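You operate a simulated robot arm through the tools that you are given. There is no shell and no other tool. Be economical: measure what you need, move in short steps, check, and stop when the job is done.

The job below is to be done with a simulated robot arm. You get a single attempt, and the scene is never put back.

Task
Fit the tiles into their numbered wells, then slide the tray back.
Fine: all three, each in the well with its own number; the tray ends next to the score board.
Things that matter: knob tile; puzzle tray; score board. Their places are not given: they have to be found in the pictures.

It is judged by the outcome, as a careful person would: the job done as asked, and still so three seconds after it is handed in. It fails if anything else is knocked over, pushed out of place, dropped, spilled or broken.

Robot
A 6-joint arm with a two-finger parallel gripper, fixed in place. Base frame: the origin is at the foot of the arm, x ahead of it, y to its left, z up; the work surface is at about z = 740. Lengths are in mm, angles in rad, forces in N, time in s.
With the tool pointing down near the work surface it reaches from about 140 to 740 mm from the base axis. Its first joint turns from -2.897 to 2.897 rad. Payload 3.91 kg.
Tool frame: the origin (TCP) lies between the finger pads and is the grasp point; the fingertips stand 30 mm ahead of it; z points along the fingers, y is the line along which they close. The gripper opens to 110 mm. The fingers are 20 mm wide and 10 mm thick; the gripper's body (48 by 112 mm) begins 55 mm behind the TCP.
Orientation is that of the tool frame in the base frame, as a unit quaternion [w, x, y, z]. With the fingers straight down and closing along the base's y, the tool's x points along the base's -x, its y along +y and its z along -z.

Tools
- The arm moves only by the tool step_arm. Its argument "steps" is a list that holds one entry, the list of rows, each a list of 7 numbers: the turn, a rotation vector about the tool's x, y, z in units of 4 degrees (1.0 is 4 degrees), then the shift along the tool's x, y, z in units of 25 mm (1.0 is 25 mm), then the finger opening in m, from 0 to 0.11. In form: [[[wx, wy, wz, tx, ty, tz, grip], ...]]. A call has 1 to 20 rows; each row shifts and turns the commanded pose from where the row before left it, along the tool's axes as they then stand. A call with a number of a shift or a turn outside -1 to 1 is refused whole. Each row takes 0.2 s and may step no farther than 50 mm and 0.15 rad from the row before; otherwise, or with a gripper value out of range, the whole call is refused. Where a pose cannot be reached the arm comes as near as it can. A force on the tool above 40 N (or 10 N above the force at the start of the call, whichever is more), or a blocked arm, ends the call early, and 0.2 s more pass. Each finger travels about 45 mm/s and halts on what it meets, pressing with about 34 N; the grip force reading is that of the motor and also rises with nothing between the fingers. The clock runs only during rows and for 0.2 s after the last one: add rows that do not move to give the fingers time. It gives the time, the measured TCP pose, the force on the tool (base axes), the opening and the grip force at its end, in the units of the frame above (readings bear some noise).
- Cameras (640 x 400 px; columns grow to the right, rows downward): "scene" is fixed at [399.2, 495.7, 1327]; the picture's right is [-0.61, 0.79, 0.00], its down [0.75, 0.58, -0.31] and it looks along [-0.25, -0.19, -0.95] (base axes); focal length 243 px, centre (320, 200). "wrist" rides on the gripper at [-36, 0, -57] in the tool frame; the picture's right is [0.00, -1.00, 0.00], its down [0.97, 0.00, -0.24] and it looks along [0.24, 0.00, 0.97] (tool axes); focal length 218 px, centre (320, 200).
- get_image(camera): a new picture of that camera. The clock stands still meanwhile.
- lift_body(by): slides the trunk up (or, below 0, down) by that many mm; the arm rides with it, the base frame stays. It gives what a move gives, with no picture.
- point_at(camera, pixels): for up to 12 pixels [column, row] of the newest picture of that camera ("zoom" is the newest enlarged one), the place [x, y, z] in the base frame of the surface seen there, good to about 2 mm, but the place of the scene camera against the robot may be out by one fixed shift of up to 12 mm in any direction. The clock stands still meanwhile.
- inspect(camera, box): a new picture of the part [left, top, right, bottom] of that camera's present view, enlarged. The clock stands still meanwhile.
- job_done(): hands the job in; it is judged then, once.

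Go step by step. Measure first, check grasps and placings, and put right what went wrong. The budget is 80 turns and 54 pictures, counting those below and the enlarged ones. Unless the task says otherwise, let go and move clear before handing in, and close with one line.

The tools are called after "Call:" as a command line: name --argument value ..., lists and objects as JSON in quotes. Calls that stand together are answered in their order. step_arm: Moves the arm, as the interface text tells. Its arguments: {"type":"object","properties":{"steps":{"type":"array"}},"required":["steps"]} The other tools are called the same way: lift_body (by) slides the trunk up or down; get_image (camera) takes a picture; point_at (camera, pixels) gives the place of the surface under pixels of a picture; inspect (camera, box) takes an enlarged picture of a part of a camera's view; job_done () hands the job in.

At the start:

```text
t: 0.0
ee_pos: [194.7, 406.2, 1026.8]
tcp_rot: [-0.001, 0.0, 1.0, -0.001]
wrist_force: [0.5, -0.5, -0.2]
finger_gap: 109.9
grasp_force: 0.1
trunk travel left (down, up): [-525.0, 65.0]
```

scene: 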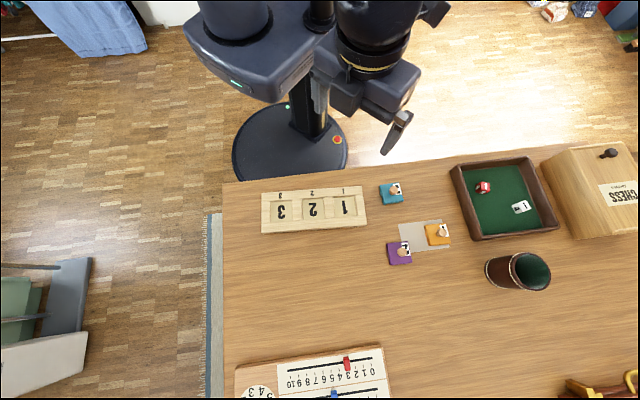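
wrist: 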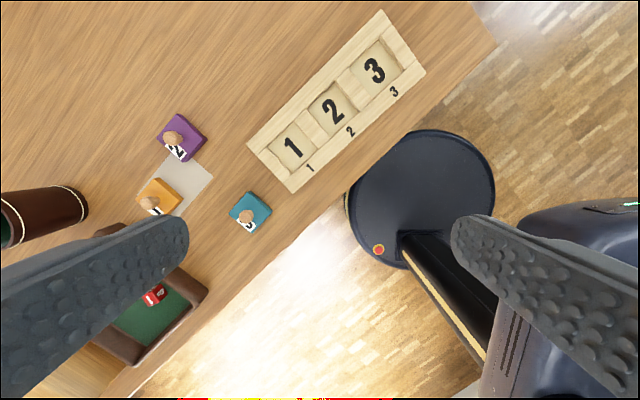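

The trays and tiles show in the scene view: tray near (314,209), tiles near (391,193), (437,234), (399,253), score board near (315,375). I'll enlarge both areas to read the tile numbers.

Call:
inspect --camera "scene" --box '[250, 170, 470, 280]'

Call:
inspect --camera "wrist" --box '[130, 100, 290, 240]'

Call:
point_at --camera "scene" --pixels '[[262, 194], [366, 186], [367, 223], [262, 233], [345, 207], [313, 209], [281, 212], [235, 370], [383, 347], [320, 300], [300, 365], [415, 240]]'

Call:
point_at --camera "wrist" --pixels '[[248, 144], [292, 192], [381, 11], [426, 73], [291, 147], [333, 110], [375, 69], [172, 137], [150, 202], [246, 216], [185, 185], [270, 168]]'

```text
2.91 times, centred on (360, 225) of scene
```

zoom: 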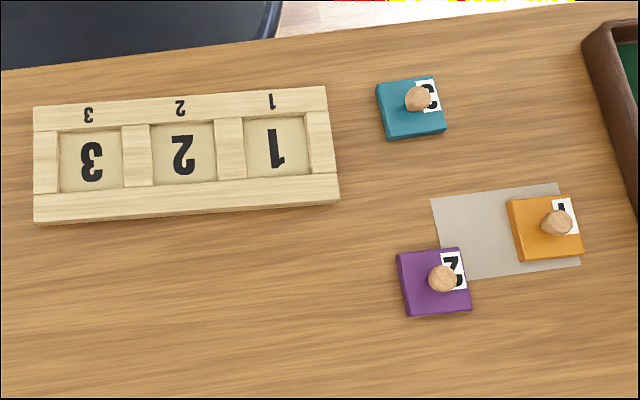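

```text
2.86 times, centred on (210, 170) of wrist
```

zoom: 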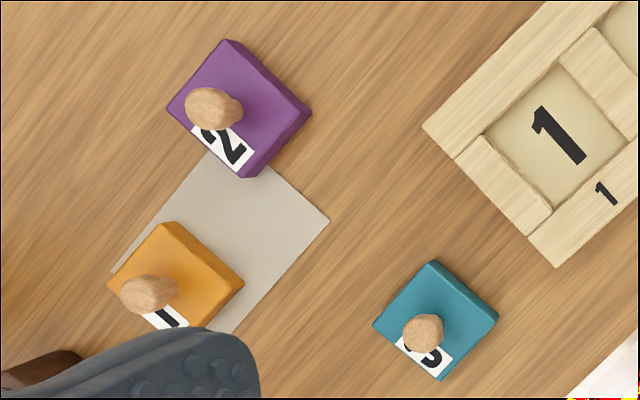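

```text
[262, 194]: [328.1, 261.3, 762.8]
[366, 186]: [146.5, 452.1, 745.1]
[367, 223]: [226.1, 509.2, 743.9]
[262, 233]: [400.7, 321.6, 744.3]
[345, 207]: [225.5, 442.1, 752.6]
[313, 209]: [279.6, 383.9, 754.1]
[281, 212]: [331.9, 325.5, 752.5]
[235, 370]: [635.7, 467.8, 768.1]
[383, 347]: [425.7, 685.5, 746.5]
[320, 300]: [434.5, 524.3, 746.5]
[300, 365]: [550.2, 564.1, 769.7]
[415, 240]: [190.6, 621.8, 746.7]
```

```text
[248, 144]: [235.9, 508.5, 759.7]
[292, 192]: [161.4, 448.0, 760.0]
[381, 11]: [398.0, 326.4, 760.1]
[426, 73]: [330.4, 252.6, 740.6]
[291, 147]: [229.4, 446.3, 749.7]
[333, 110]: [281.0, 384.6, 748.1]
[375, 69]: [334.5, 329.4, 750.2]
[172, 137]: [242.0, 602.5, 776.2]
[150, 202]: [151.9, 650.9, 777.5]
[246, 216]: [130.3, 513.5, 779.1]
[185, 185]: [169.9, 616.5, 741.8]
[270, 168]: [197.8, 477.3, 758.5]
```

Tile numbers read: teal = 3, orange = 1, purple = 2; the wells run 1 at about (229,446), 2 at (281,385) and 3 at (334,329). I'll move lower over the tiles for a close look.

Call:
step_arm --steps '[[[0, 0, 0, 0.086, 0.966, 0.726, 0.11], [0, 0, 0, 0.086, 0.966, 0.726, 0.11], [0, 0, 0, 0.086, 0.966, 0.726, 0.11], [0, 0, 0, 0.086, 0.966, 0.726, 0.11], [0, 0, 0, 0.086, 0.966, 0.726, 0.11], [0, 0, 0, 0.086, 0.966, 0.726, 0.11], [0, 0, 0, 0.086, 0.966, 0.726, 0.11], [0, 0, 0, 0, 0, 0, 0.11]]]'

Call:
get_image --camera "wrist"

```text
t: 1.8
ee_pos: [180.7, 574.0, 900.4]
tcp_rot: [0.0, 0.0, 1.0, 0.0]
wrist_force: [0.2, 0.3, -0.3]
finger_gap: 109.8
grasp_force: 0.0
trunk travel left (down, up): [-525.0, 65.0]
```

```text
49 pictures are left
```

wrist: 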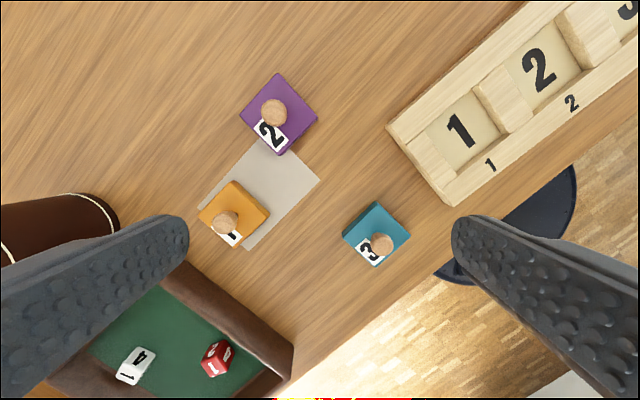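

The close view shows all three tiles; I'll enlarge the tiles and well 1 to get corners and label orientation.

Call:
inspect --camera "wrist" --box '[190, 60, 430, 280]'

Call:
inspect --camera "wrist" --box '[380, 0, 640, 210]'

```text
1.82 times, centred on (310, 170) of wrist
```

zoom: 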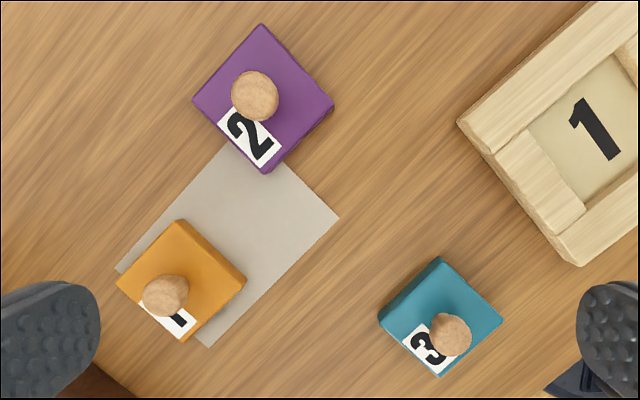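

```text
1.90 times, centred on (510, 105) of wrist
```

zoom: 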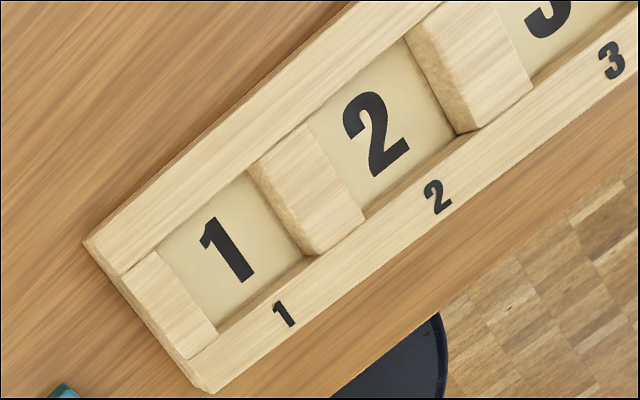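

Next I'll get rough positions for the tile corners, knobs and well 1, with a bigger zoom on the label of tile 2.

Call:
point_at --camera "wrist" --pixels '[[275, 111], [225, 221], [382, 243], [244, 115], [278, 77], [313, 118], [202, 215], [233, 185], [265, 215], [346, 234], [376, 206], [407, 236]]'

Call:
inspect --camera "wrist" --box '[230, 60, 330, 165]'

Call:
inspect --camera "wrist" --box '[330, 190, 430, 275]'

```text
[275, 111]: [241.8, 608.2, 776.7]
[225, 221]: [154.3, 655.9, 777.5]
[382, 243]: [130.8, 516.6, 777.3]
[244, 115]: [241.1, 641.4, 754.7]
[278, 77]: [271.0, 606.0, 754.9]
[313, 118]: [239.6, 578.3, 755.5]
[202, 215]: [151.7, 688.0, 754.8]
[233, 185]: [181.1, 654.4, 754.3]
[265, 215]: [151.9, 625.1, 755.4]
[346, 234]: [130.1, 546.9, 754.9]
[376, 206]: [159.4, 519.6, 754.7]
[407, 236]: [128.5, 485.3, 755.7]
```

```text
3.81 times, centred on (280, 112) of wrist
```

zoom: 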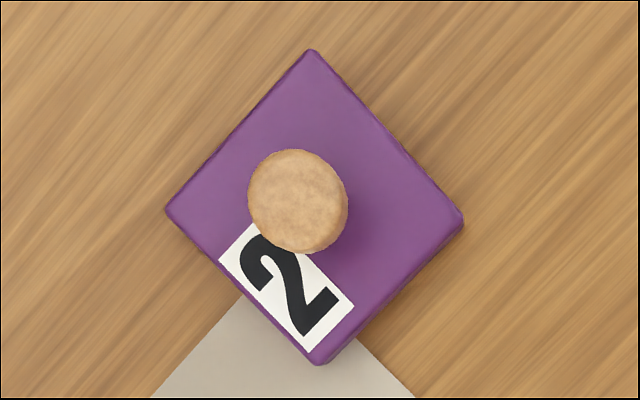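

```text
4.71 times, centred on (380, 232) of wrist
```

zoom: 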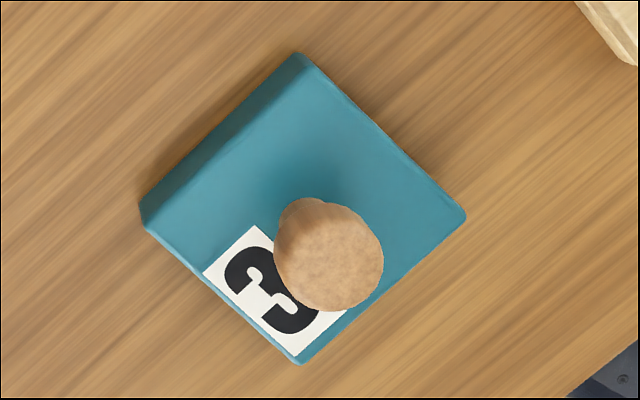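

All labels already face the same way as the tray numbers, knobs are at tile centres (tile 2 knob at (242,608)), and the tray's long axis lies at about -48°. I'll turn the gripper 42° to line up with the tray, hover over tile 2 and look; I'll also check the cup and score board.

Call:
step_arm --steps '[[[0, 0, 0, -0.81, 0.467, 0, 0.06], [0, 0, 0, -0.81, 0.467, 0, 0.06], [0, 0, 0, -0.81, 0.467, 0, 0.06], [0, 0, -0.9545, 0, 0, 0, 0.06], [0, 0, -0.9545, 0, 0, 0, 0.06], [0, 0, -0.9545, 0, 0, 0, 0.06], [0, 0, -0.9545, 0, 0, 0, 0.06], [0, 0, -0.9545, 0, 0, 0, 0.06], [0, 0, -0.9545, 0, 0, 0, 0.06], [0, 0, -0.9545, 0, 0, 0, 0.06], [0, 0, -0.9545, 0, 0, 0, 0.06], [0, 0, -0.9545, 0, 0, 0, 0.06], [0, 0, -0.9545, 0, 0, 0, 0.06], [0, 0, -0.9545, 0, 0, 0, 0.06], [0, 0, 0, 0, 0, 0, 0.06]]]'

Call:
get_image --camera "wrist"

Call:
point_at --camera "scene" --pixels '[[533, 254], [530, 272], [490, 262], [497, 281], [452, 168], [478, 240], [385, 350], [236, 372], [310, 358], [500, 205]]'

```text
t: 5.0
ee_pos: [241.7, 608.7, 899.6]
tcp_rot: [0.0, -0.36, 0.933, 0.001]
wrist_force: [0.0, 0.3, 0.7]
finger_gap: 60.2
grasp_force: 0.1
trunk travel left (down, up): [-525.0, 65.0]
```

```text
44 pictures are left
```

wrist: 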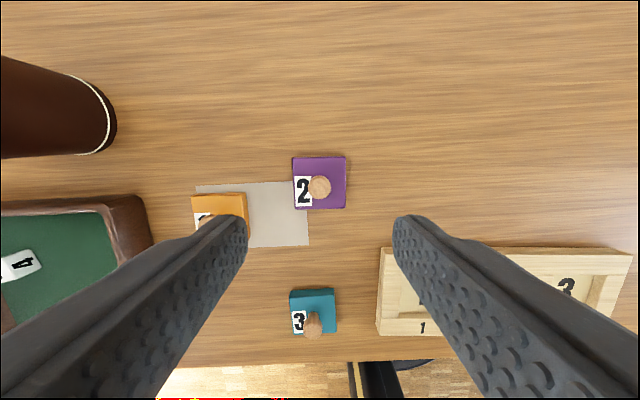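

```text
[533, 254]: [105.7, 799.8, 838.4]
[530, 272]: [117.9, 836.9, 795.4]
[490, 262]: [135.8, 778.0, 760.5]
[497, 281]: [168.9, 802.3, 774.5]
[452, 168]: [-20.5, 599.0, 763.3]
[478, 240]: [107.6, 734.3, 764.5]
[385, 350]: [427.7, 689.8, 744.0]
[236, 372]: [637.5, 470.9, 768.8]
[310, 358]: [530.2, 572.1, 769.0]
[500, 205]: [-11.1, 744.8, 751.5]
```

Tile 2 is at pixel (319,184) under the gripper, nearly square in the picture. I'll measure its corners, the knob, and the visible tray edge.

Call:
inspect --camera "wrist" --box '[280, 145, 360, 220]'

Call:
point_at --camera "wrist" --pixels '[[294, 160], [343, 159], [345, 206], [320, 187], [400, 251], [625, 257], [377, 330], [516, 251]]'

Call:
inspect --camera "scene" --box '[220, 330, 420, 400]'

```text
5.33 times, centred on (320, 182) of wrist
```

zoom: 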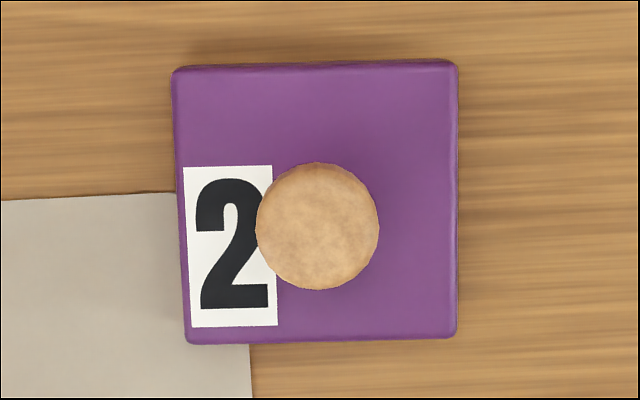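

```text
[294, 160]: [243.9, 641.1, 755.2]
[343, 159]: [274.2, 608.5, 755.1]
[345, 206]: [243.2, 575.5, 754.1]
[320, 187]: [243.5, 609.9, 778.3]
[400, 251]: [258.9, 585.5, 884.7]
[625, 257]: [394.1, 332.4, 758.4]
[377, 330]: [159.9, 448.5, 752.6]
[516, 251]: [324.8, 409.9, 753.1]
```

```text
3.20 times, centred on (320, 365) of scene
```

zoom: 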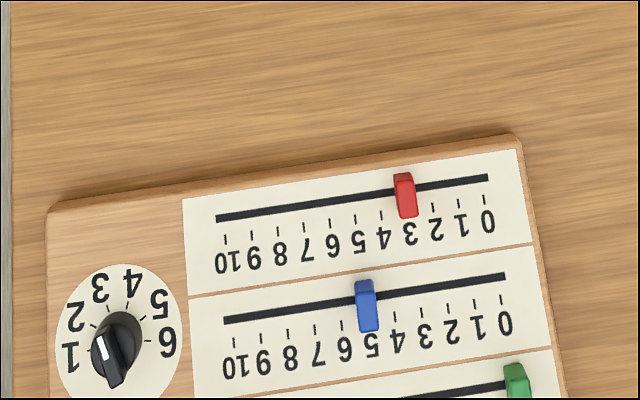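

Tile 2's knob is at (242.5,609) with the TCP over it; the tile top is z≈755. I'll go down to z≈788, close on the knob, and lift.

Call:
step_arm --steps '[[[0, 0, 0, 0, 0, 0.89, 0.06], [0, 0, 0, 0, 0, 0.89, 0.06], [0, 0, 0, 0, 0, 0.89, 0.06], [0, 0, 0, 0, 0, 0.89, 0.06], [0, 0, 0, 0, 0, 0.89, 0.06], [0, 0, 0, 0, 0, 0, 0.06]]]'

Call:
step_arm --steps '[[[0, 0, 0, 0, 0, 0, 0.0], [0, 0, 0, 0, 0, 0, 0.0], [0, 0, 0, 0, 0, 0, 0.0], [0, 0, 0, 0, 0, 0, 0.0]]]'

Call:
step_arm --steps '[[[0, 0, 0, 0, 0, -0.8, 0.0], [0, 0, 0, 0, 0, -0.8, 0.0], [0, 0, 0, 0, 0, -0.8, 0.0], [0, 0, 0, 0, 0, 0, 0.0]]]'

Call:
get_image --camera "wrist"

```text
t: 6.4
ee_pos: [242.1, 608.9, 789.7]
tcp_rot: [0.0, -0.359, 0.933, 0.001]
wrist_force: [0.0, -0.3, 1.5]
finger_gap: 60.1
grasp_force: 0.0
trunk travel left (down, up): [-525.0, 65.0]
```

```text
t: 7.4
ee_pos: [241.4, 609.3, 790.5]
tcp_rot: [0.0, -0.359, 0.933, 0.0]
wrist_force: [0.4, 0.6, 0.0]
finger_gap: 18.1
grasp_force: 33.9
trunk travel left (down, up): [-525.0, 65.0]
```

```text
t: 8.4
ee_pos: [240.5, 607.7, 848.7]
tcp_rot: [-0.001, -0.358, 0.934, 0.0]
wrist_force: [0.1, -0.1, -0.2]
finger_gap: 0.0
grasp_force: 34.0
trunk travel left (down, up): [-525.0, 65.0]
```

```text
41 pictures are left
```

wrist: 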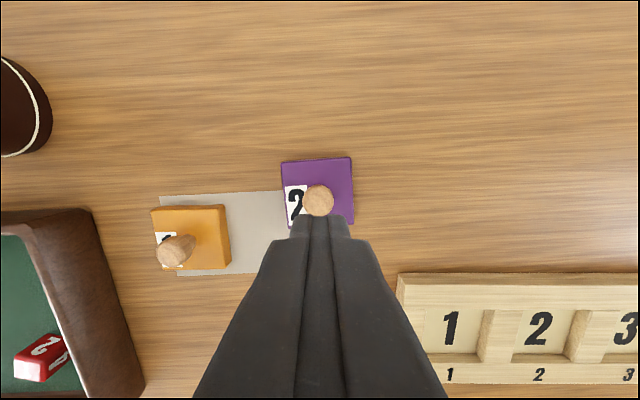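

The fingers closed to 18 mm on the knob but it slipped out on the lift (gap 0.0); tile 2 still sits at (318,195). I'll check the knob's profile on the orange tile and re-measure before another try.

Call:
inspect --camera "wrist" --box '[140, 190, 240, 285]'

Call:
point_at --camera "zoom" --pixels '[[190, 250], [280, 200], [250, 230], [150, 290], [220, 290], [120, 240]]'

Call:
inspect --camera "wrist" --box '[270, 145, 370, 235]'

Call:
point_at --camera "wrist" --pixels '[[318, 200], [284, 164], [349, 160], [351, 218], [318, 190], [318, 186]]'

```text
4.21 times, centred on (190, 238) of wrist
```

zoom: 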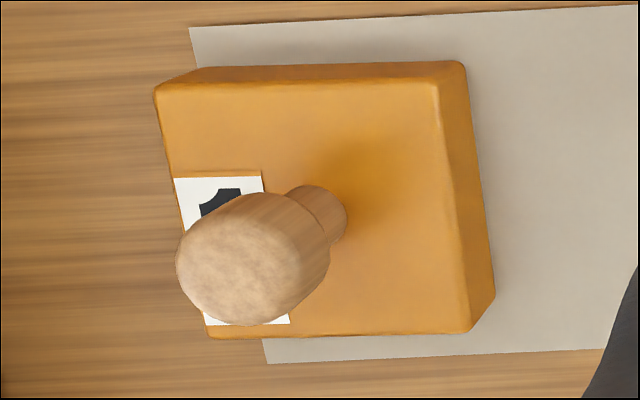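

```text
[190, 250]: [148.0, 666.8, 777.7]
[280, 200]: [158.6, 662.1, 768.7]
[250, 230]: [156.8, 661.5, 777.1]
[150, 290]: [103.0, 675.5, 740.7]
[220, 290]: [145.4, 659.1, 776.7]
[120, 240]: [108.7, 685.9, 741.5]
```

```text
4.44 times, centred on (320, 190) of wrist
```

zoom: 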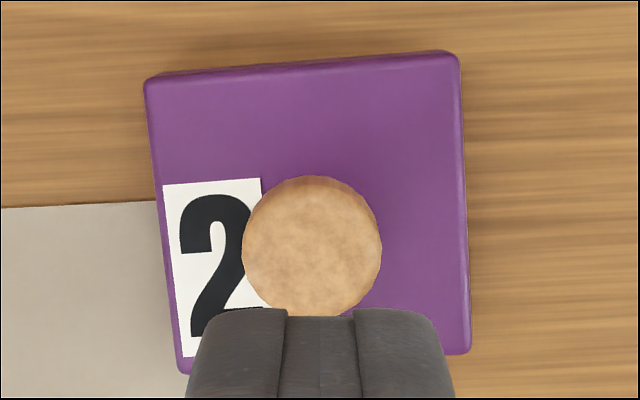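

```text
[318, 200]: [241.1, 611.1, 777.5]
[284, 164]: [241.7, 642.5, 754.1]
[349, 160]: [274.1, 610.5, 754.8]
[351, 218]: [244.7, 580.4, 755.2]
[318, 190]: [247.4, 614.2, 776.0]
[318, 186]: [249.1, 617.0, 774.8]
```

The knob is a cap on a thin neck, and my pads were about 4 mm off centre and a little high; tile 2 is now centred near (243.2,611.3). I'll recentre, go down to z≈786.5, grip, and lift slowly.

Call:
step_arm --steps '[[[0, 0, 0, -0.172, 0.03, 0, 0.05], [0, 0, 0, 0, 0, 0, 0.05], [0, 0, 0, 0, 0, 0, 0.05], [0, 0, 0, 0, 0, 0.8, 0.05], [0, 0, 0, 0, 0, 0.8, 0.05], [0, 0, 0, 0, 0, 0.6, 0.05], [0, 0, 0, 0, 0, 0.28, 0.05], [0, 0, 0, 0, 0, 0, 0.05], [0, 0, 0, 0, 0, 0, 0.05]]]'

Call:
get_image --camera "wrist"

```text
t: 10.4
ee_pos: [243.5, 612.4, 787.4]
tcp_rot: [0.0, -0.359, 0.933, 0.0]
wrist_force: [-0.4, -0.1, -0.6]
finger_gap: 50.3
grasp_force: 0.1
trunk travel left (down, up): [-525.0, 65.0]
```

```text
38 pictures are left
```

wrist: 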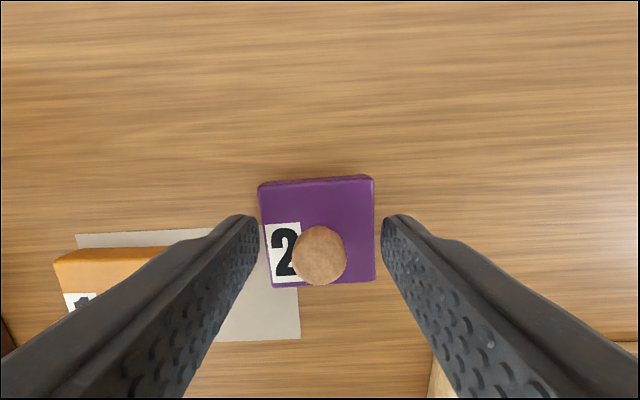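

The knob at (320,256) is now centred between the pads. Closing and lifting slowly.

Call:
step_arm --steps '[[[0, 0, 0, 0, 0, 0, 0.012], [0, 0, 0, 0, 0, 0, 0.012], [0, 0, 0, 0, 0, 0, 0.012], [0, 0, 0, 0, 0, 0, 0.012], [0, 0, 0, 0, 0, -0.1, 0.012], [0, 0, 0, 0, 0, -0.2, 0.012], [0, 0, 0, 0, 0, -0.3, 0.012], [0, 0, 0, 0, 0, -0.4, 0.012]]]'

Call:
get_image --camera "wrist"

```text
t: 12.2
ee_pos: [244.9, 613.0, 810.4]
tcp_rot: [0.001, -0.358, 0.934, 0.0]
wrist_force: [0.7, -0.4, 0.1]
finger_gap: 18.0
grasp_force: 34.0
trunk travel left (down, up): [-525.0, 65.0]
```

```text
37 pictures are left
```

wrist: 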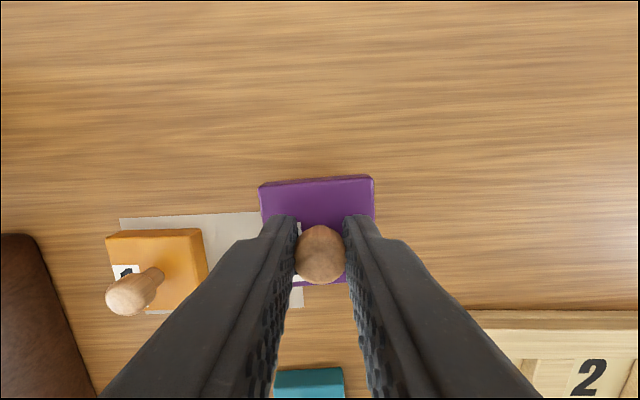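

Tile 2 is held (gap 18.0, knob between the pads). I'll raise it and stop short of well 2 so I can measure the wells.

Call:
step_arm --steps '[[[0, 0, 0, 0, 0, -0.6, 0.012], [0, 0, 0, 0, 0, -0.8, 0.012], [0, 0, 0, 0, 0, -0.4, 0.012], [0, 0, 0, 0.63, -0.595, 0, 0.012], [0, 0, 0, 0.63, -0.595, 0, 0.012], [0, 0, 0, 0.63, -0.595, 0, 0.012], [0, 0, 0, 0.63, -0.595, 0, 0.012], [0, 0, 0, 0.63, -0.595, 0, 0.012], [0, 0, 0, 0.63, -0.595, 0, 0.012], [0, 0, 0, 0.63, -0.595, 0, 0.012], [0, 0, 0, 0.63, -0.595, 0, 0.012], [0, 0, 0, 0, 0, 0, 0.012]]]'

Call:
get_image --camera "wrist"

```text
t: 14.8
ee_pos: [229.7, 439.4, 857.3]
tcp_rot: [-0.001, -0.358, 0.934, 0.0]
wrist_force: [-0.1, 0.7, 0.0]
finger_gap: 17.7
grasp_force: 33.6
trunk travel left (down, up): [-525.0, 65.0]
```

```text
36 pictures are left
```

wrist: 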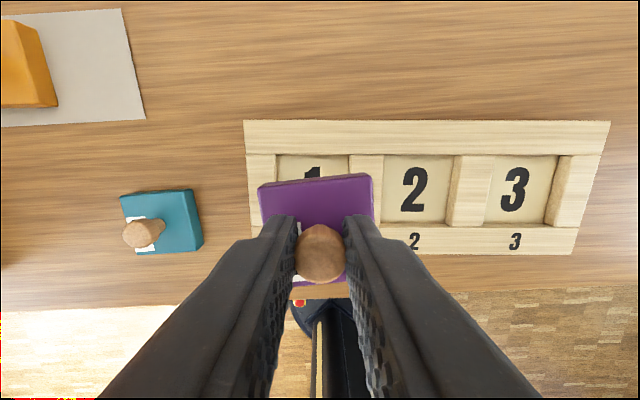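

The tray edge is level in the picture (243,121)-(610,122), while the held tile is tilted about 5-6° counter-clockwise. I'll zoom on both to get the well corners and tile tilt.

Call:
inspect --camera "wrist" --box '[245, 150, 405, 300]'

Call:
inspect --camera "wrist" --box '[370, 110, 620, 265]'

```text
2.67 times, centred on (325, 225) of wrist
```

zoom: 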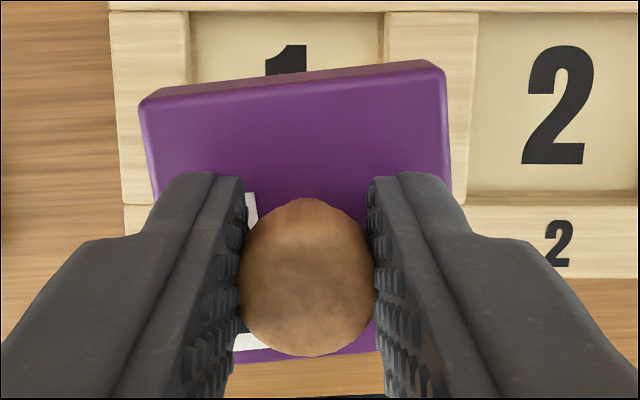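

```text
2.56 times, centred on (495, 188) of wrist
```

zoom: 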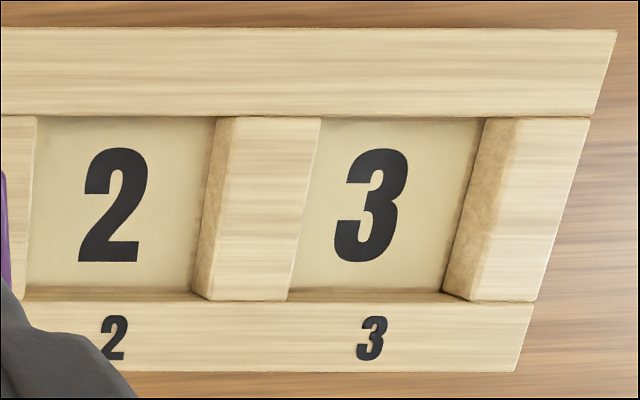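

I'll query the well rims (at the tray's top level) in this zoom.

Call:
point_at --camera "zoom" --pixels '[[120, 113], [120, 307], [29, 180], [231, 180], [400, 113], [380, 307], [302, 200], [502, 200], [120, 210], [395, 210], [60, 32], [600, 34]]'

```text
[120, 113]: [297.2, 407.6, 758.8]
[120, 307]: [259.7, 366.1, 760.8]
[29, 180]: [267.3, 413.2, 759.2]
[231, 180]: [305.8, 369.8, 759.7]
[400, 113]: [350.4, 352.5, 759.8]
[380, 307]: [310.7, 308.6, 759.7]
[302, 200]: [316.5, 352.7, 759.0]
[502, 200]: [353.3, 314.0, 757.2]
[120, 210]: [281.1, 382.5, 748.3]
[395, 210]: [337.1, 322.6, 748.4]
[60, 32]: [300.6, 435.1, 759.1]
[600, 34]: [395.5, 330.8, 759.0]
```

Well 2's centre comes out at about (279.7,385.6), with a 54-56 mm opening for a ~48 mm tile. I'll move over it, turn the tile 5.6° clockwise, come down to just above the rim, and check.

Call:
step_arm --steps '[[[0, 0, 0.7, -0.0125, -0.735, 0, 0.012], [0, 0, 0.7, -0.0125, -0.735, 0, 0.012], [0, 0, 0, -0.09, -0.73, 0, 0.012], [0, 0, 0, -0.08, -0.73, 0, 0.012], [0, 0, 0, 0, 0, 0.8, 0.012], [0, 0, 0, 0, 0, 0.6, 0.012], [0, 0, 0, 0, 0, 0, 0.012]]]'

Call:
get_image --camera "wrist"

```text
t: 16.4
ee_pos: [279.5, 385.5, 821.7]
tcp_rot: [-0.001, -0.312, 0.95, 0.0]
wrist_force: [0.5, -0.4, 0.3]
finger_gap: 17.8
grasp_force: 34.6
trunk travel left (down, up): [-525.0, 65.0]
```

```text
33 pictures are left
```

wrist: 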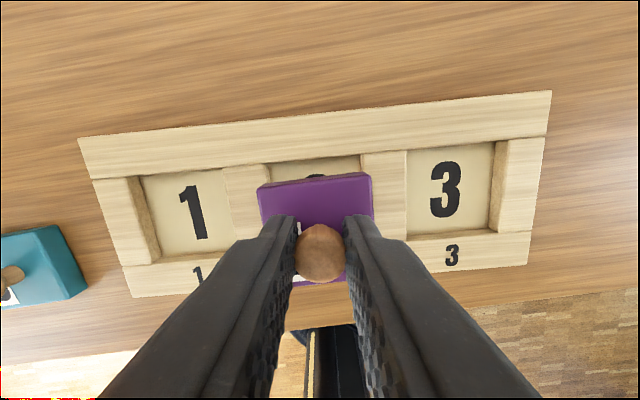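

Tile and tray edges are now parallel (both about -6° in the picture) and the tile sits between the dividers. Lowering it into the well.

Call:
step_arm --steps '[[[0, 0, 0, 0, 0, 0.3, 0.012], [0, 0, 0, 0, 0, 0.3, 0.012], [0, 0, 0, 0, 0, 0.2, 0.012], [0, 0, 0, 0, 0, 0.15, 0.012], [0, 0, 0, 0, 0, 0, 0.012]]]'

Call:
get_image --camera "wrist"

```text
t: 17.6
ee_pos: [279.5, 385.7, 800.1]
tcp_rot: [0.003, -0.312, 0.95, 0.002]
wrist_force: [3.5, 5.6, 35.3]
finger_gap: 17.7
grasp_force: 34.0
trunk travel left (down, up): [-525.0, 65.0]
```

```text
32 pictures are left
```

wrist: 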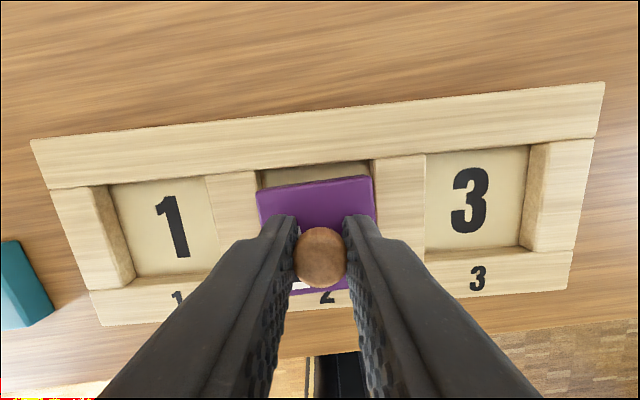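

Contact at 35 N with the tile at z≈753: in the picture there's a gap behind the tile (row ~175) and it overlaps the front rail. I'll raise it slightly and zoom in to size the shift.

Call:
step_arm --steps '[[[0, 0, 0, 0, 0, -0.4, 0.012], [0, 0, 0, 0, 0, -0.2, 0.012], [0, 0, 0, 0, 0, 0, 0.012]]]'

Call:
inspect --camera "wrist" --box '[220, 130, 420, 320]'

Call:
inspect --camera "scene" --box '[250, 170, 380, 245]'

```text
t: 18.4
ee_pos: [279.4, 383.6, 812.3]
tcp_rot: [-0.002, -0.312, 0.95, -0.001]
wrist_force: [-0.3, 1.4, 0.0]
finger_gap: 17.7
grasp_force: 33.6
trunk travel left (down, up): [-525.0, 65.0]
```

```text
2.11 times, centred on (320, 225) of wrist
```

zoom: 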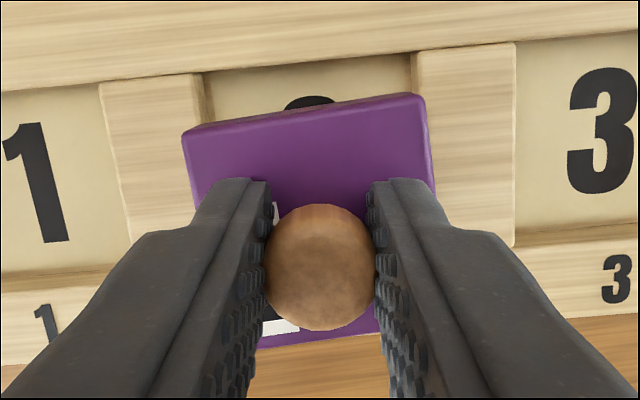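

```text
4.92 times, centred on (315, 208) of scene
```

zoom: 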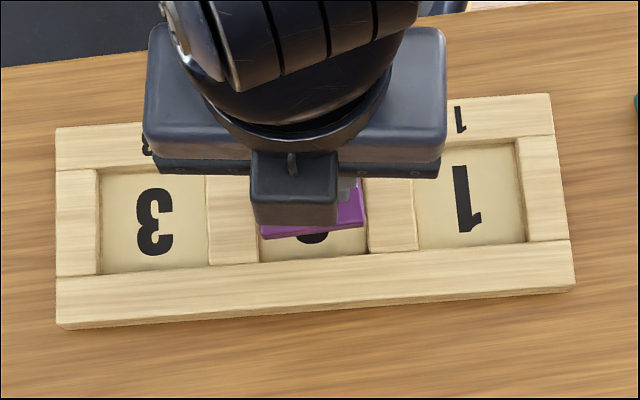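

The tile sits too far toward the robot side of the well. I'll take a picture and measure tile rear edge against the rail edge.

Call:
get_image --camera "wrist"

Call:
point_at --camera "wrist" --pixels '[[262, 191], [368, 177], [374, 205], [259, 205], [300, 190], [345, 184], [300, 159], [345, 154], [263, 185], [366, 171], [258, 170], [372, 165]]'

```text
29 pictures are left
```

wrist: 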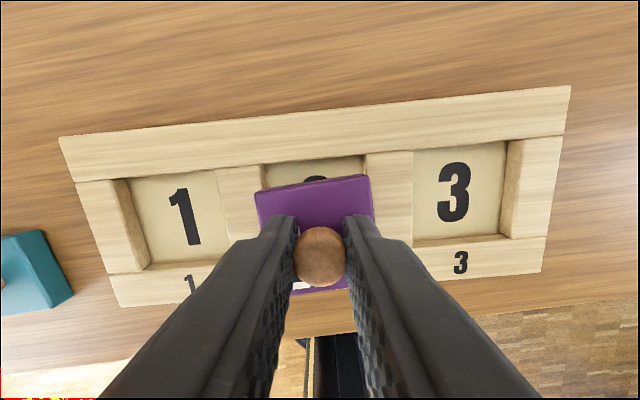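

```text
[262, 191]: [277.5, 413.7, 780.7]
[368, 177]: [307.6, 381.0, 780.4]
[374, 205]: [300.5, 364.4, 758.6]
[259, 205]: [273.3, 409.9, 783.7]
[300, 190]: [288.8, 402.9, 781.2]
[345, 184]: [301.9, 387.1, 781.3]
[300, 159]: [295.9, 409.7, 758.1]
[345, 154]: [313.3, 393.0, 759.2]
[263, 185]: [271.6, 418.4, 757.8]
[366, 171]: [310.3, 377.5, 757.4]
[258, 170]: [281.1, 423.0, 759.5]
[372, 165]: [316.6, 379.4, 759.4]
```

The tile's rear edge is at n≈483 while the rail edge is at ≈494, so the tile needs about 5.5 mm toward the rear rail; sideways it is centred. I'll shift and lower again.

Call:
step_arm --steps '[[[0, 0, 0, -0.22, 0.02, 0, 0.012], [0, 0, 0, 0, 0, 0.3, 0.012], [0, 0, 0, 0, 0, 0.2, 0.012], [0, 0, 0, 0, 0, 0.12, 0.012], [0, 0, 0, 0, 0, 0, 0.012]]]'

Call:
get_image --camera "wrist"

```text
t: 19.6
ee_pos: [282.8, 389.5, 801.2]
tcp_rot: [0.001, -0.312, 0.95, 0.002]
wrist_force: [-2.4, 1.0, 35.1]
finger_gap: 17.8
grasp_force: 33.6
trunk travel left (down, up): [-525.0, 65.0]
```

```text
28 pictures are left
```

wrist: 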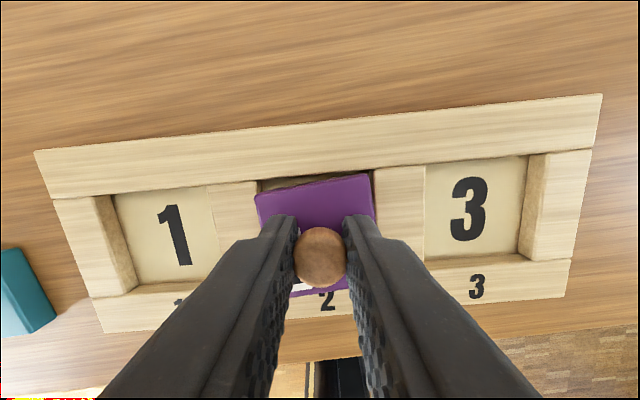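

Still 35 N at z≈801, with the rear edge now much closer to the rail. I'll zoom to see where it catches.

Call:
inspect --camera "wrist" --box '[230, 150, 400, 310]'

Call:
inspect --camera "scene" --box '[280, 185, 360, 235]'

Call:
point_at --camera "wrist" --pixels '[[259, 199], [368, 179], [280, 196], [345, 184], [372, 210], [260, 220], [312, 210], [275, 187], [345, 176], [300, 180], [252, 200], [378, 200]]'

```text
2.50 times, centred on (315, 230) of wrist
```

zoom: 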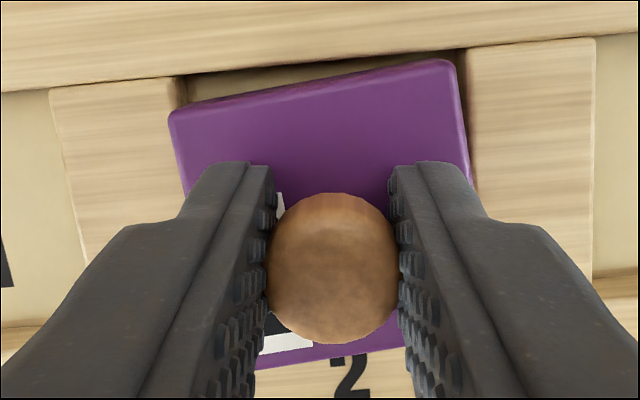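

```text
8.00 times, centred on (320, 210) of scene
```

zoom: 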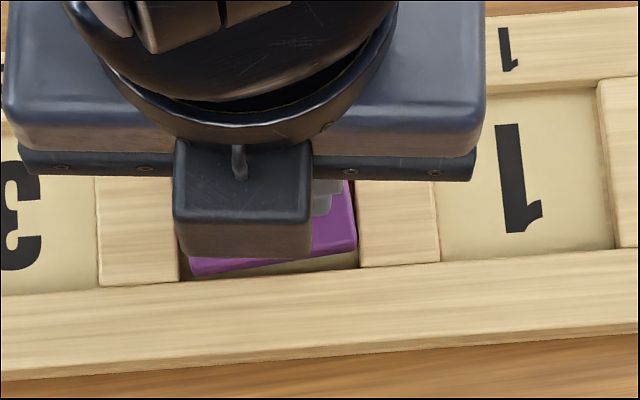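

```text
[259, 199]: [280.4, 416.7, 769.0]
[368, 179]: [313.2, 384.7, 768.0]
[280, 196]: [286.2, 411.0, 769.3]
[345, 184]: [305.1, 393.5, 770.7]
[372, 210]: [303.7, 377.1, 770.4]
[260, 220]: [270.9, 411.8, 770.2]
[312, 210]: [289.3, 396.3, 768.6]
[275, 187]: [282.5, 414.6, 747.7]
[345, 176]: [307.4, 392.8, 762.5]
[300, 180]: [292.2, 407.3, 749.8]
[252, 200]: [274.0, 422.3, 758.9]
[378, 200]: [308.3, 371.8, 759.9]
```

The tile is about 5 mm into the well but turned ~4° counter-clockwise relative to the tray (edge at -44.3° vs -48.2°), so it binds. I'll lift slightly, turn 4° clockwise, nudge 1.5 mm rearward, and lower.

Call:
step_arm --steps '[[[0, 0, 0, 0, 0, -0.3, 0.012], [0, 0, 1.0, -0.06, 0, -0.1, 0.012], [0, 0, 0, 0, 0, 0, 0.012], [0, 0, 0, 0, 0, 0.2, 0.012], [0, 0, 0, 0, 0, 0.2, 0.012], [0, 0, 0, 0, 0, 0.1, 0.012], [0, 0, 0, 0, 0, 0, 0.012]]]'

Call:
inspect --camera "wrist" --box '[230, 150, 400, 310]'

```text
t: 21.2
ee_pos: [285.0, 389.9, 795.7]
tcp_rot: [0.0, -0.279, 0.96, 0.0]
wrist_force: [-0.9, -1.3, 1.8]
finger_gap: 18.0
grasp_force: 34.2
trunk travel left (down, up): [-525.0, 65.0]
```

```text
2.50 times, centred on (315, 230) of wrist
```

zoom: 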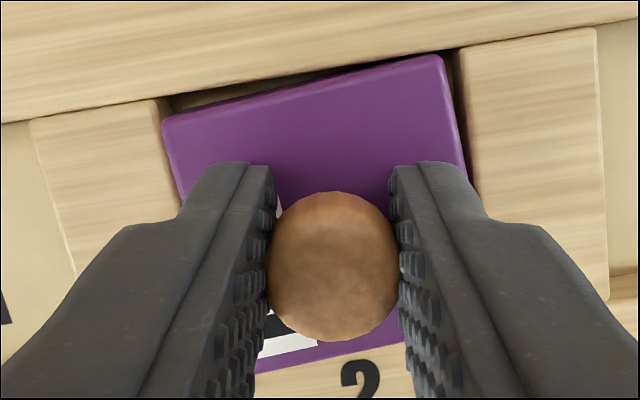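

z is 795.7 with almost no force, so tile 2 has dropped in. I'll press down 2 mm, release, and rise for a check.

Call:
step_arm --steps '[[[0, 0, 0, 0, 0, 0.08, 0.012], [0, 0, 0, 0, 0, 0, 0.045], [0, 0, 0, 0, 0, 0, 0.045], [0, 0, 0, 0, 0, -0.2, 0.045], [0, 0, 0, 0, 0, -0.8, 0.045], [0, 0, 0, 0, 0, -1, 0.045], [0, 0, 0, 0, 0, -1, 0.045], [0, 0, 0, 0, 0, 0, 0.045]]]'

Call:
get_image --camera "wrist"

```text
t: 23.0
ee_pos: [284.4, 388.7, 868.4]
tcp_rot: [0.001, -0.279, 0.96, 0.001]
wrist_force: [0.4, 0.3, -0.1]
finger_gap: 44.9
grasp_force: 0.0
trunk travel left (down, up): [-525.0, 65.0]
```

```text
24 pictures are left
```

wrist: 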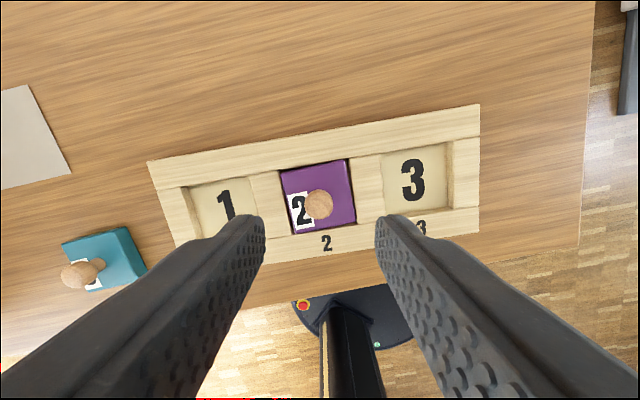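

Tile 2 sits in well 2. I'll check its height and measure wells 1 and 3 rims, plus tile 3's corners.

Call:
point_at --camera "wrist" --pixels '[[290, 180], [345, 190], [300, 222], [215, 180], [184, 215], [256, 195], [415, 143], [380, 185], [452, 175], [430, 212], [65, 246], [124, 231]]'

Call:
inspect --camera "wrist" --box '[140, 100, 490, 270]'

```text
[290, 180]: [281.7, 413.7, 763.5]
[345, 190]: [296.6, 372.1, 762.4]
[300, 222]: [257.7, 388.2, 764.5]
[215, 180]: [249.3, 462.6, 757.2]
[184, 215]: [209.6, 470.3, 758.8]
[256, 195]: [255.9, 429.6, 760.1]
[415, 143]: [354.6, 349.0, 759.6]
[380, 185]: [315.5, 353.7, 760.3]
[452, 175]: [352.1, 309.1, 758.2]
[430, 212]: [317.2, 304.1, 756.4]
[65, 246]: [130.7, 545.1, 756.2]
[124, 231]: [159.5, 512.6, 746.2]
```

```text
1.83 times, centred on (315, 185) of wrist
```

zoom: 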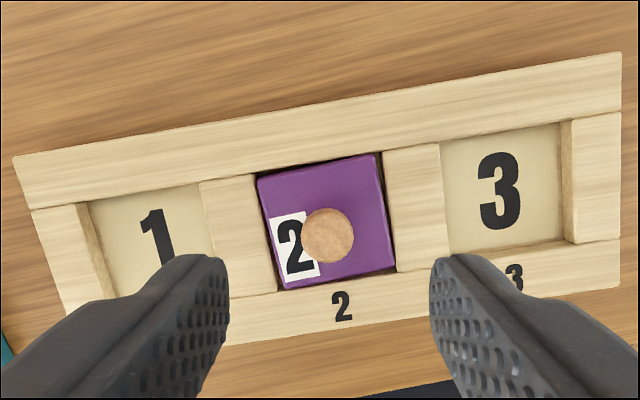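

Tile 2's top is at z≈763.5, so it is seated. Next I'll hover over tile 3 with the gripper turned to match it.

Call:
step_arm --steps '[[[0, 0, 0, 0.301, 0.956, 0, 0.045], [0, 0, 0, 0.301, 0.956, 0, 0.045], [0, 0, 0, 0.301, 0.956, 0, 0.045], [0, 0, 0, 0.301, 0.956, 0, 0.045], [0, 0, 0, 0.301, 0.956, 0, 0.045], [0, 0, 0, 0.301, 0.956, 0, 0.045], [0, 0, 0, 0.301, 0.956, 0, 0.045], [0, 0, 0, 0.301, 0.956, 0, 0.045], [0, 0, -0.945, 0, 0, 0, 0.045], [0, 0, -0.945, 0, 0, 0, 0.045], [0, 0, -0.945, 0, 0, 0, 0.045], [0, 0, -0.945, 0, 0, 0, 0.045], [0, 0, 0, 0, 0, 0, 0.045]]]'

Call:
get_image --camera "wrist"

```text
t: 25.8
ee_pos: [132.7, 518.7, 867.5]
tcp_rot: [0.0, -0.403, 0.915, 0.001]
wrist_force: [0.2, 0.6, 1.0]
finger_gap: 44.8
grasp_force: 0.1
trunk travel left (down, up): [-525.0, 65.0]
```

```text
22 pictures are left
```

wrist: 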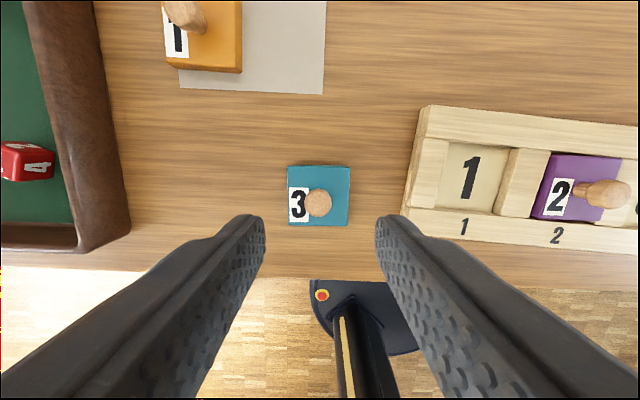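

Tile 3 is square to the gripper; its knob at (319,203) is about 2.5 mm toward the picture bottom of the TCP. I'll shift, go down, grip, and lift slowly.

Call:
step_arm --steps '[[[0, 0, 0, 0.1, 0, 0.7, 0.045], [0, 0, 0, 0, 0, 0.8, 0.045], [0, 0, 0, 0, 0, 0.8, 0.045], [0, 0, 0, 0, 0, 0.6, 0.045], [0, 0, 0, 0, 0, 0.34, 0.045], [0, 0, 0, 0, 0, 0, 0.045], [0, 0, 0, 0, 0, 0, 0.012], [0, 0, 0, 0, 0, 0, 0.012], [0, 0, 0, 0, 0, 0, 0.012], [0, 0, 0, 0, 0, 0, 0.012], [0, 0, 0, 0, 0, -0.1, 0.012], [0, 0, 0, 0, 0, -0.2, 0.012], [0, 0, 0, 0, 0, -0.3, 0.012], [0, 0, 0, 0, 0, -0.5, 0.012], [0, 0, 0, 0, 0, -0.8, 0.012], [0, 0, 0, 0, 0, -0.8, 0.012], [0, 0, 0, 0, 0, 0, 0.012]]]'

Call:
get_image --camera "wrist"

```text
t: 29.4
ee_pos: [130.1, 515.7, 855.2]
tcp_rot: [0.0, -0.402, 0.916, -0.001]
wrist_force: [0.0, -0.2, -0.9]
finger_gap: 17.7
grasp_force: 33.6
trunk travel left (down, up): [-525.0, 65.0]
```

```text
21 pictures are left
```

wrist: 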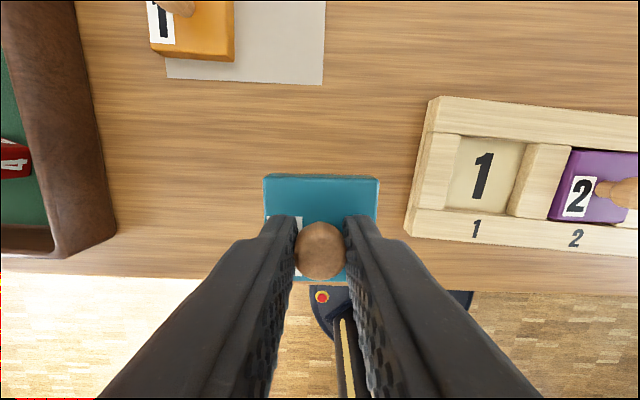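

Tile 3 is held (gap 17.7), nearly square. I'll measure its rear edge relative to the TCP before carrying it.

Call:
point_at --camera "wrist" --pixels '[[268, 180], [320, 181], [374, 182], [270, 205], [372, 205]]'

```text
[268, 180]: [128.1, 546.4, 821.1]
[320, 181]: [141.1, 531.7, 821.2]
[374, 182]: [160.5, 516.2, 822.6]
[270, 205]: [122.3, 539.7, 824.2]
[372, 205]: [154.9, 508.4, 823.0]
```

The tile's centre lies about 4 mm toward the robot from the TCP, same as tile 2. Carrying it above well 3 with a 5° clockwise turn, stopping just above the rim.

Call:
step_arm --steps '[[[0, 0, 0, 0, 0, -0.3, 0.012], [0, 0, 0, -0.01, -0.917, 0, 0.012], [0, 0, 0, -0.01, -0.917, 0, 0.012], [0, 0, 0, -0.01, -0.917, 0, 0.012], [0, 0, 0, -0.01, -0.917, 0, 0.012], [0, 0, 0, -0.01, -0.917, 0, 0.012], [0, 0, 0, -0.01, -0.917, 0, 0.012], [0, 0, 0, -0.01, -0.917, 0, 0.012], [0, 0, 0, -0.01, -0.917, 0, 0.012], [0, 0, 0, -0.01, -0.917, 0, 0.012], [0, 0, 0, -0.01, -0.917, 0, 0.012], [0, 0, 0, -0.01, -0.917, 0, 0.012], [0, 0, 0, -0.01, -0.917, 0, 0.012], [0, 0, 0.65, 0, 0, 0, 0.012], [0, 0, 0.65, 0, 0, 0, 0.012], [0, 0, 0, 0, 0, 0.8, 0.012], [0, 0, 0, 0, 0, 0.7, 0.012], [0, 0, 0, 0, 0, 0.35, 0.012], [0, 0, 0, 0, 0, 0, 0.012]]]'

Call:
get_image --camera "wrist"

```text
t: 33.4
ee_pos: [333.7, 333.3, 815.2]
tcp_rot: [0.0, -0.361, 0.932, 0.001]
wrist_force: [0.0, -0.8, -0.2]
finger_gap: 17.8
grasp_force: 34.2
trunk travel left (down, up): [-525.0, 65.0]
```

```text
20 pictures are left
```

wrist: 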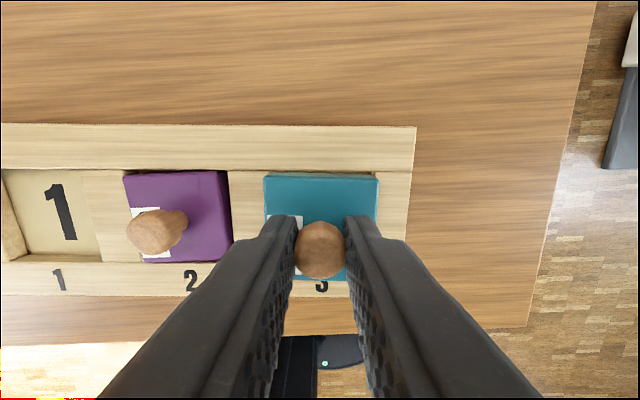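

Tile 3 is parallel to the tray and over well 3. I'll measure rear-edge gap and side gaps.

Call:
point_at --camera "wrist" --pixels '[[268, 179], [320, 179], [374, 180], [268, 167], [370, 168], [259, 190], [383, 190], [250, 205], [390, 205]]'

```text
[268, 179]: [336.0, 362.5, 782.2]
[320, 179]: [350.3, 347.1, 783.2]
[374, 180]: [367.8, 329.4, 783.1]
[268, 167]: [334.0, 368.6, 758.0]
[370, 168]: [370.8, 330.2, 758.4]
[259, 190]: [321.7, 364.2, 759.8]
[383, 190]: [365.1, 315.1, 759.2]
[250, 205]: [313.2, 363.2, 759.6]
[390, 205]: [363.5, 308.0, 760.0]
```

The tile is about 2 mm too far to the rear and 1.5 mm to the right; I'll correct that and lower.

Call:
step_arm --steps '[[[0, 0, 0, 0.08, 0.06, 0, 0.012], [0, 0, 0, 0, 0, 0.3, 0.012], [0, 0, 0, 0, 0, 0.25, 0.012], [0, 0, 0, 0, 0, 0.2, 0.012], [0, 0, 0, 0, 0, 0, 0.012]]]'

Call:
inspect --camera "wrist" --box '[230, 150, 430, 310]'

```text
t: 34.5
ee_pos: [333.7, 330.9, 802.1]
tcp_rot: [0.002, -0.362, 0.932, 0.001]
wrist_force: [-2.8, -7.8, 29.4]
finger_gap: 19.6
grasp_force: 34.1
trunk travel left (down, up): [-525.0, 65.0]
stopped in row 5: the force on the tool passed its limit (the readings are from after the stop); the commanded pose is now the measured one
```

```text
2.50 times, centred on (330, 230) of wrist
```

zoom: 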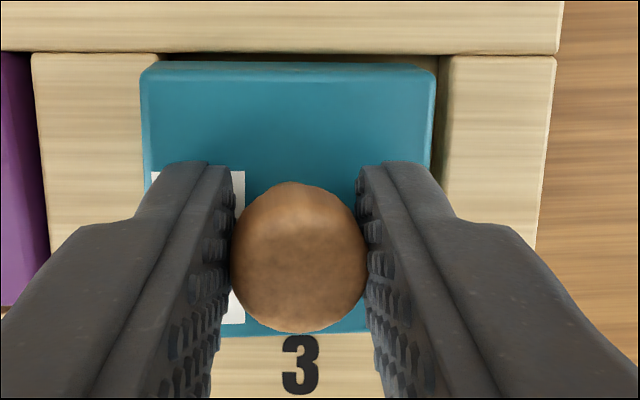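

It caught on the left divider (tile edge at zoom x 142 overlaps the divider edge 158). I'll lift, shift 3.5 mm right and 1.5 mm rearward, and lower again.

Call:
step_arm --steps '[[[0, 0, 0, 0, 0, -0.35, 0.012], [0, 0, 0, -0.06, -0.14, 0, 0.012], [0, 0, 0, 0, 0, 0, 0.012], [0, 0, 0, 0, 0, 0.2, 0.012], [0, 0, 0, 0, 0, 0.2, 0.012], [0, 0, 0, 0, 0, 0.15, 0.012], [0, 0, 0, 0, 0, 0, 0.012]]]'

Call:
inspect --camera "wrist" --box '[230, 150, 430, 310]'

```text
t: 35.8
ee_pos: [336.2, 331.4, 801.9]
tcp_rot: [0.005, -0.361, 0.933, 0.001]
wrist_force: [-5.9, -6.5, 23.2]
finger_gap: 18.0
grasp_force: 34.2
trunk travel left (down, up): [-525.0, 65.0]
stopped in row 6: the force on the tool passed its limit (the readings are from after the stop); the commanded pose is now the measured one
```

```text
2.50 times, centred on (330, 230) of wrist
```

zoom: 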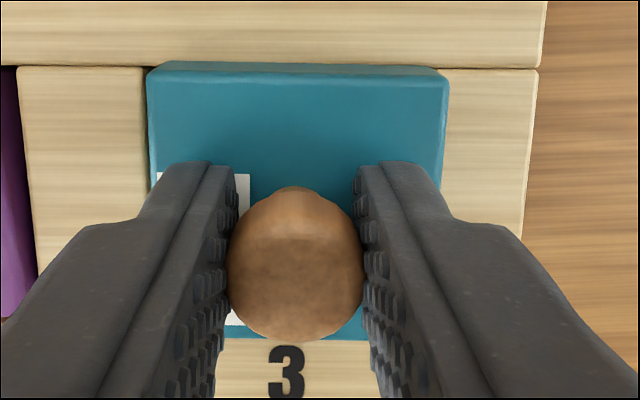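

Now the rear edge overlaps the rear rail by about 1 mm (zoom rows 62 vs 67) and sideways it's within 1 mm. I'll lift, move 3.5 mm toward the front and 1 mm left, and lower.

Call:
step_arm --steps '[[[0, 0, 0, 0, 0, -0.35, 0.012], [0, 0, 0, 0.13, 0.035, 0, 0.012], [0, 0, 0, 0, 0, 0, 0.012], [0, 0, 0, 0, 0, 0.2, 0.012], [0, 0, 0, 0, 0, 0.15, 0.012], [0, 0, 0, 0, 0, 0.15, 0.012], [0, 0, 0, 0, 0, 0.1, 0.012], [0, 0, 0, 0, 0, 0, 0.012]]]'

Call:
inspect --camera "wrist" --box '[230, 150, 430, 310]'

```text
t: 37.6
ee_pos: [333.9, 331.2, 792.1]
tcp_rot: [0.004, -0.361, 0.933, 0.002]
wrist_force: [-1.1, 1.1, 3.9]
finger_gap: 17.9
grasp_force: 33.7
trunk travel left (down, up): [-525.0, 65.0]
```

```text
2.50 times, centred on (330, 230) of wrist
```

zoom: 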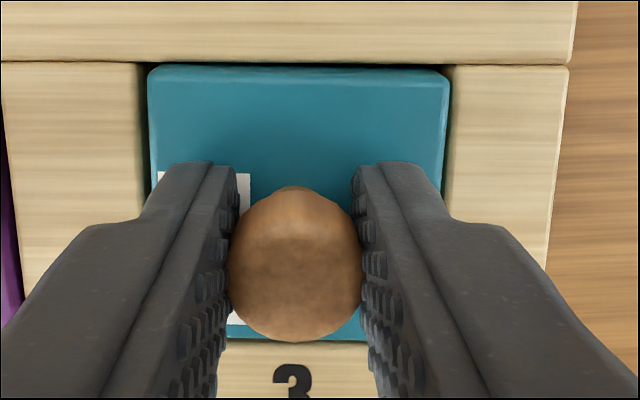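

Tile 3 dropped in (z 792, low force). Releasing and rising, then checking.

Call:
step_arm --steps '[[[0, 0, 0, 0, 0, 0, 0.045], [0, 0, 0, 0, 0, 0, 0.045], [0, 0, 0, 0, 0, -0.2, 0.045], [0, 0, 0, 0, 0, -0.9, 0.045], [0, 0, 0, 0, 0, -1, 0.045], [0, 0, 0, 0, 0, -1, 0.045], [0, 0, 0, -0.23, 0.95, 0, 0.045], [0, 0, 0, -0.23, 0.95, 0, 0.045], [0, 0, 0, -0.23, 0.95, 0, 0.045], [0, 0, 0, -0.23, 0.95, 0, 0.045], [0, 0, 0, 0, 0, 0, 0.045]]]'

Call:
get_image --camera "wrist"

```text
t: 40.0
ee_pos: [286.9, 417.6, 870.4]
tcp_rot: [0.002, -0.36, 0.933, 0.0]
wrist_force: [0.3, 0.4, -0.1]
finger_gap: 44.9
grasp_force: 0.1
trunk travel left (down, up): [-525.0, 65.0]
```

```text
16 pictures are left
```

wrist: 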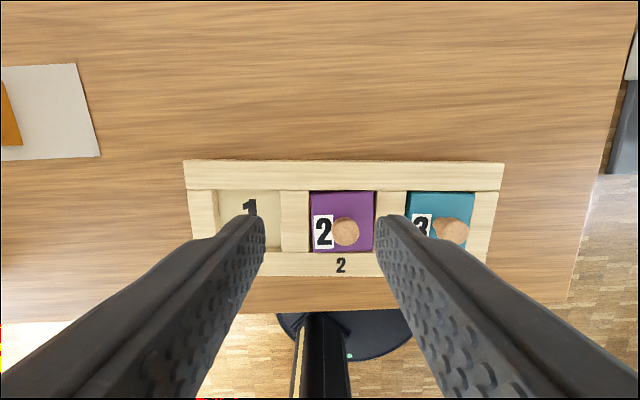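

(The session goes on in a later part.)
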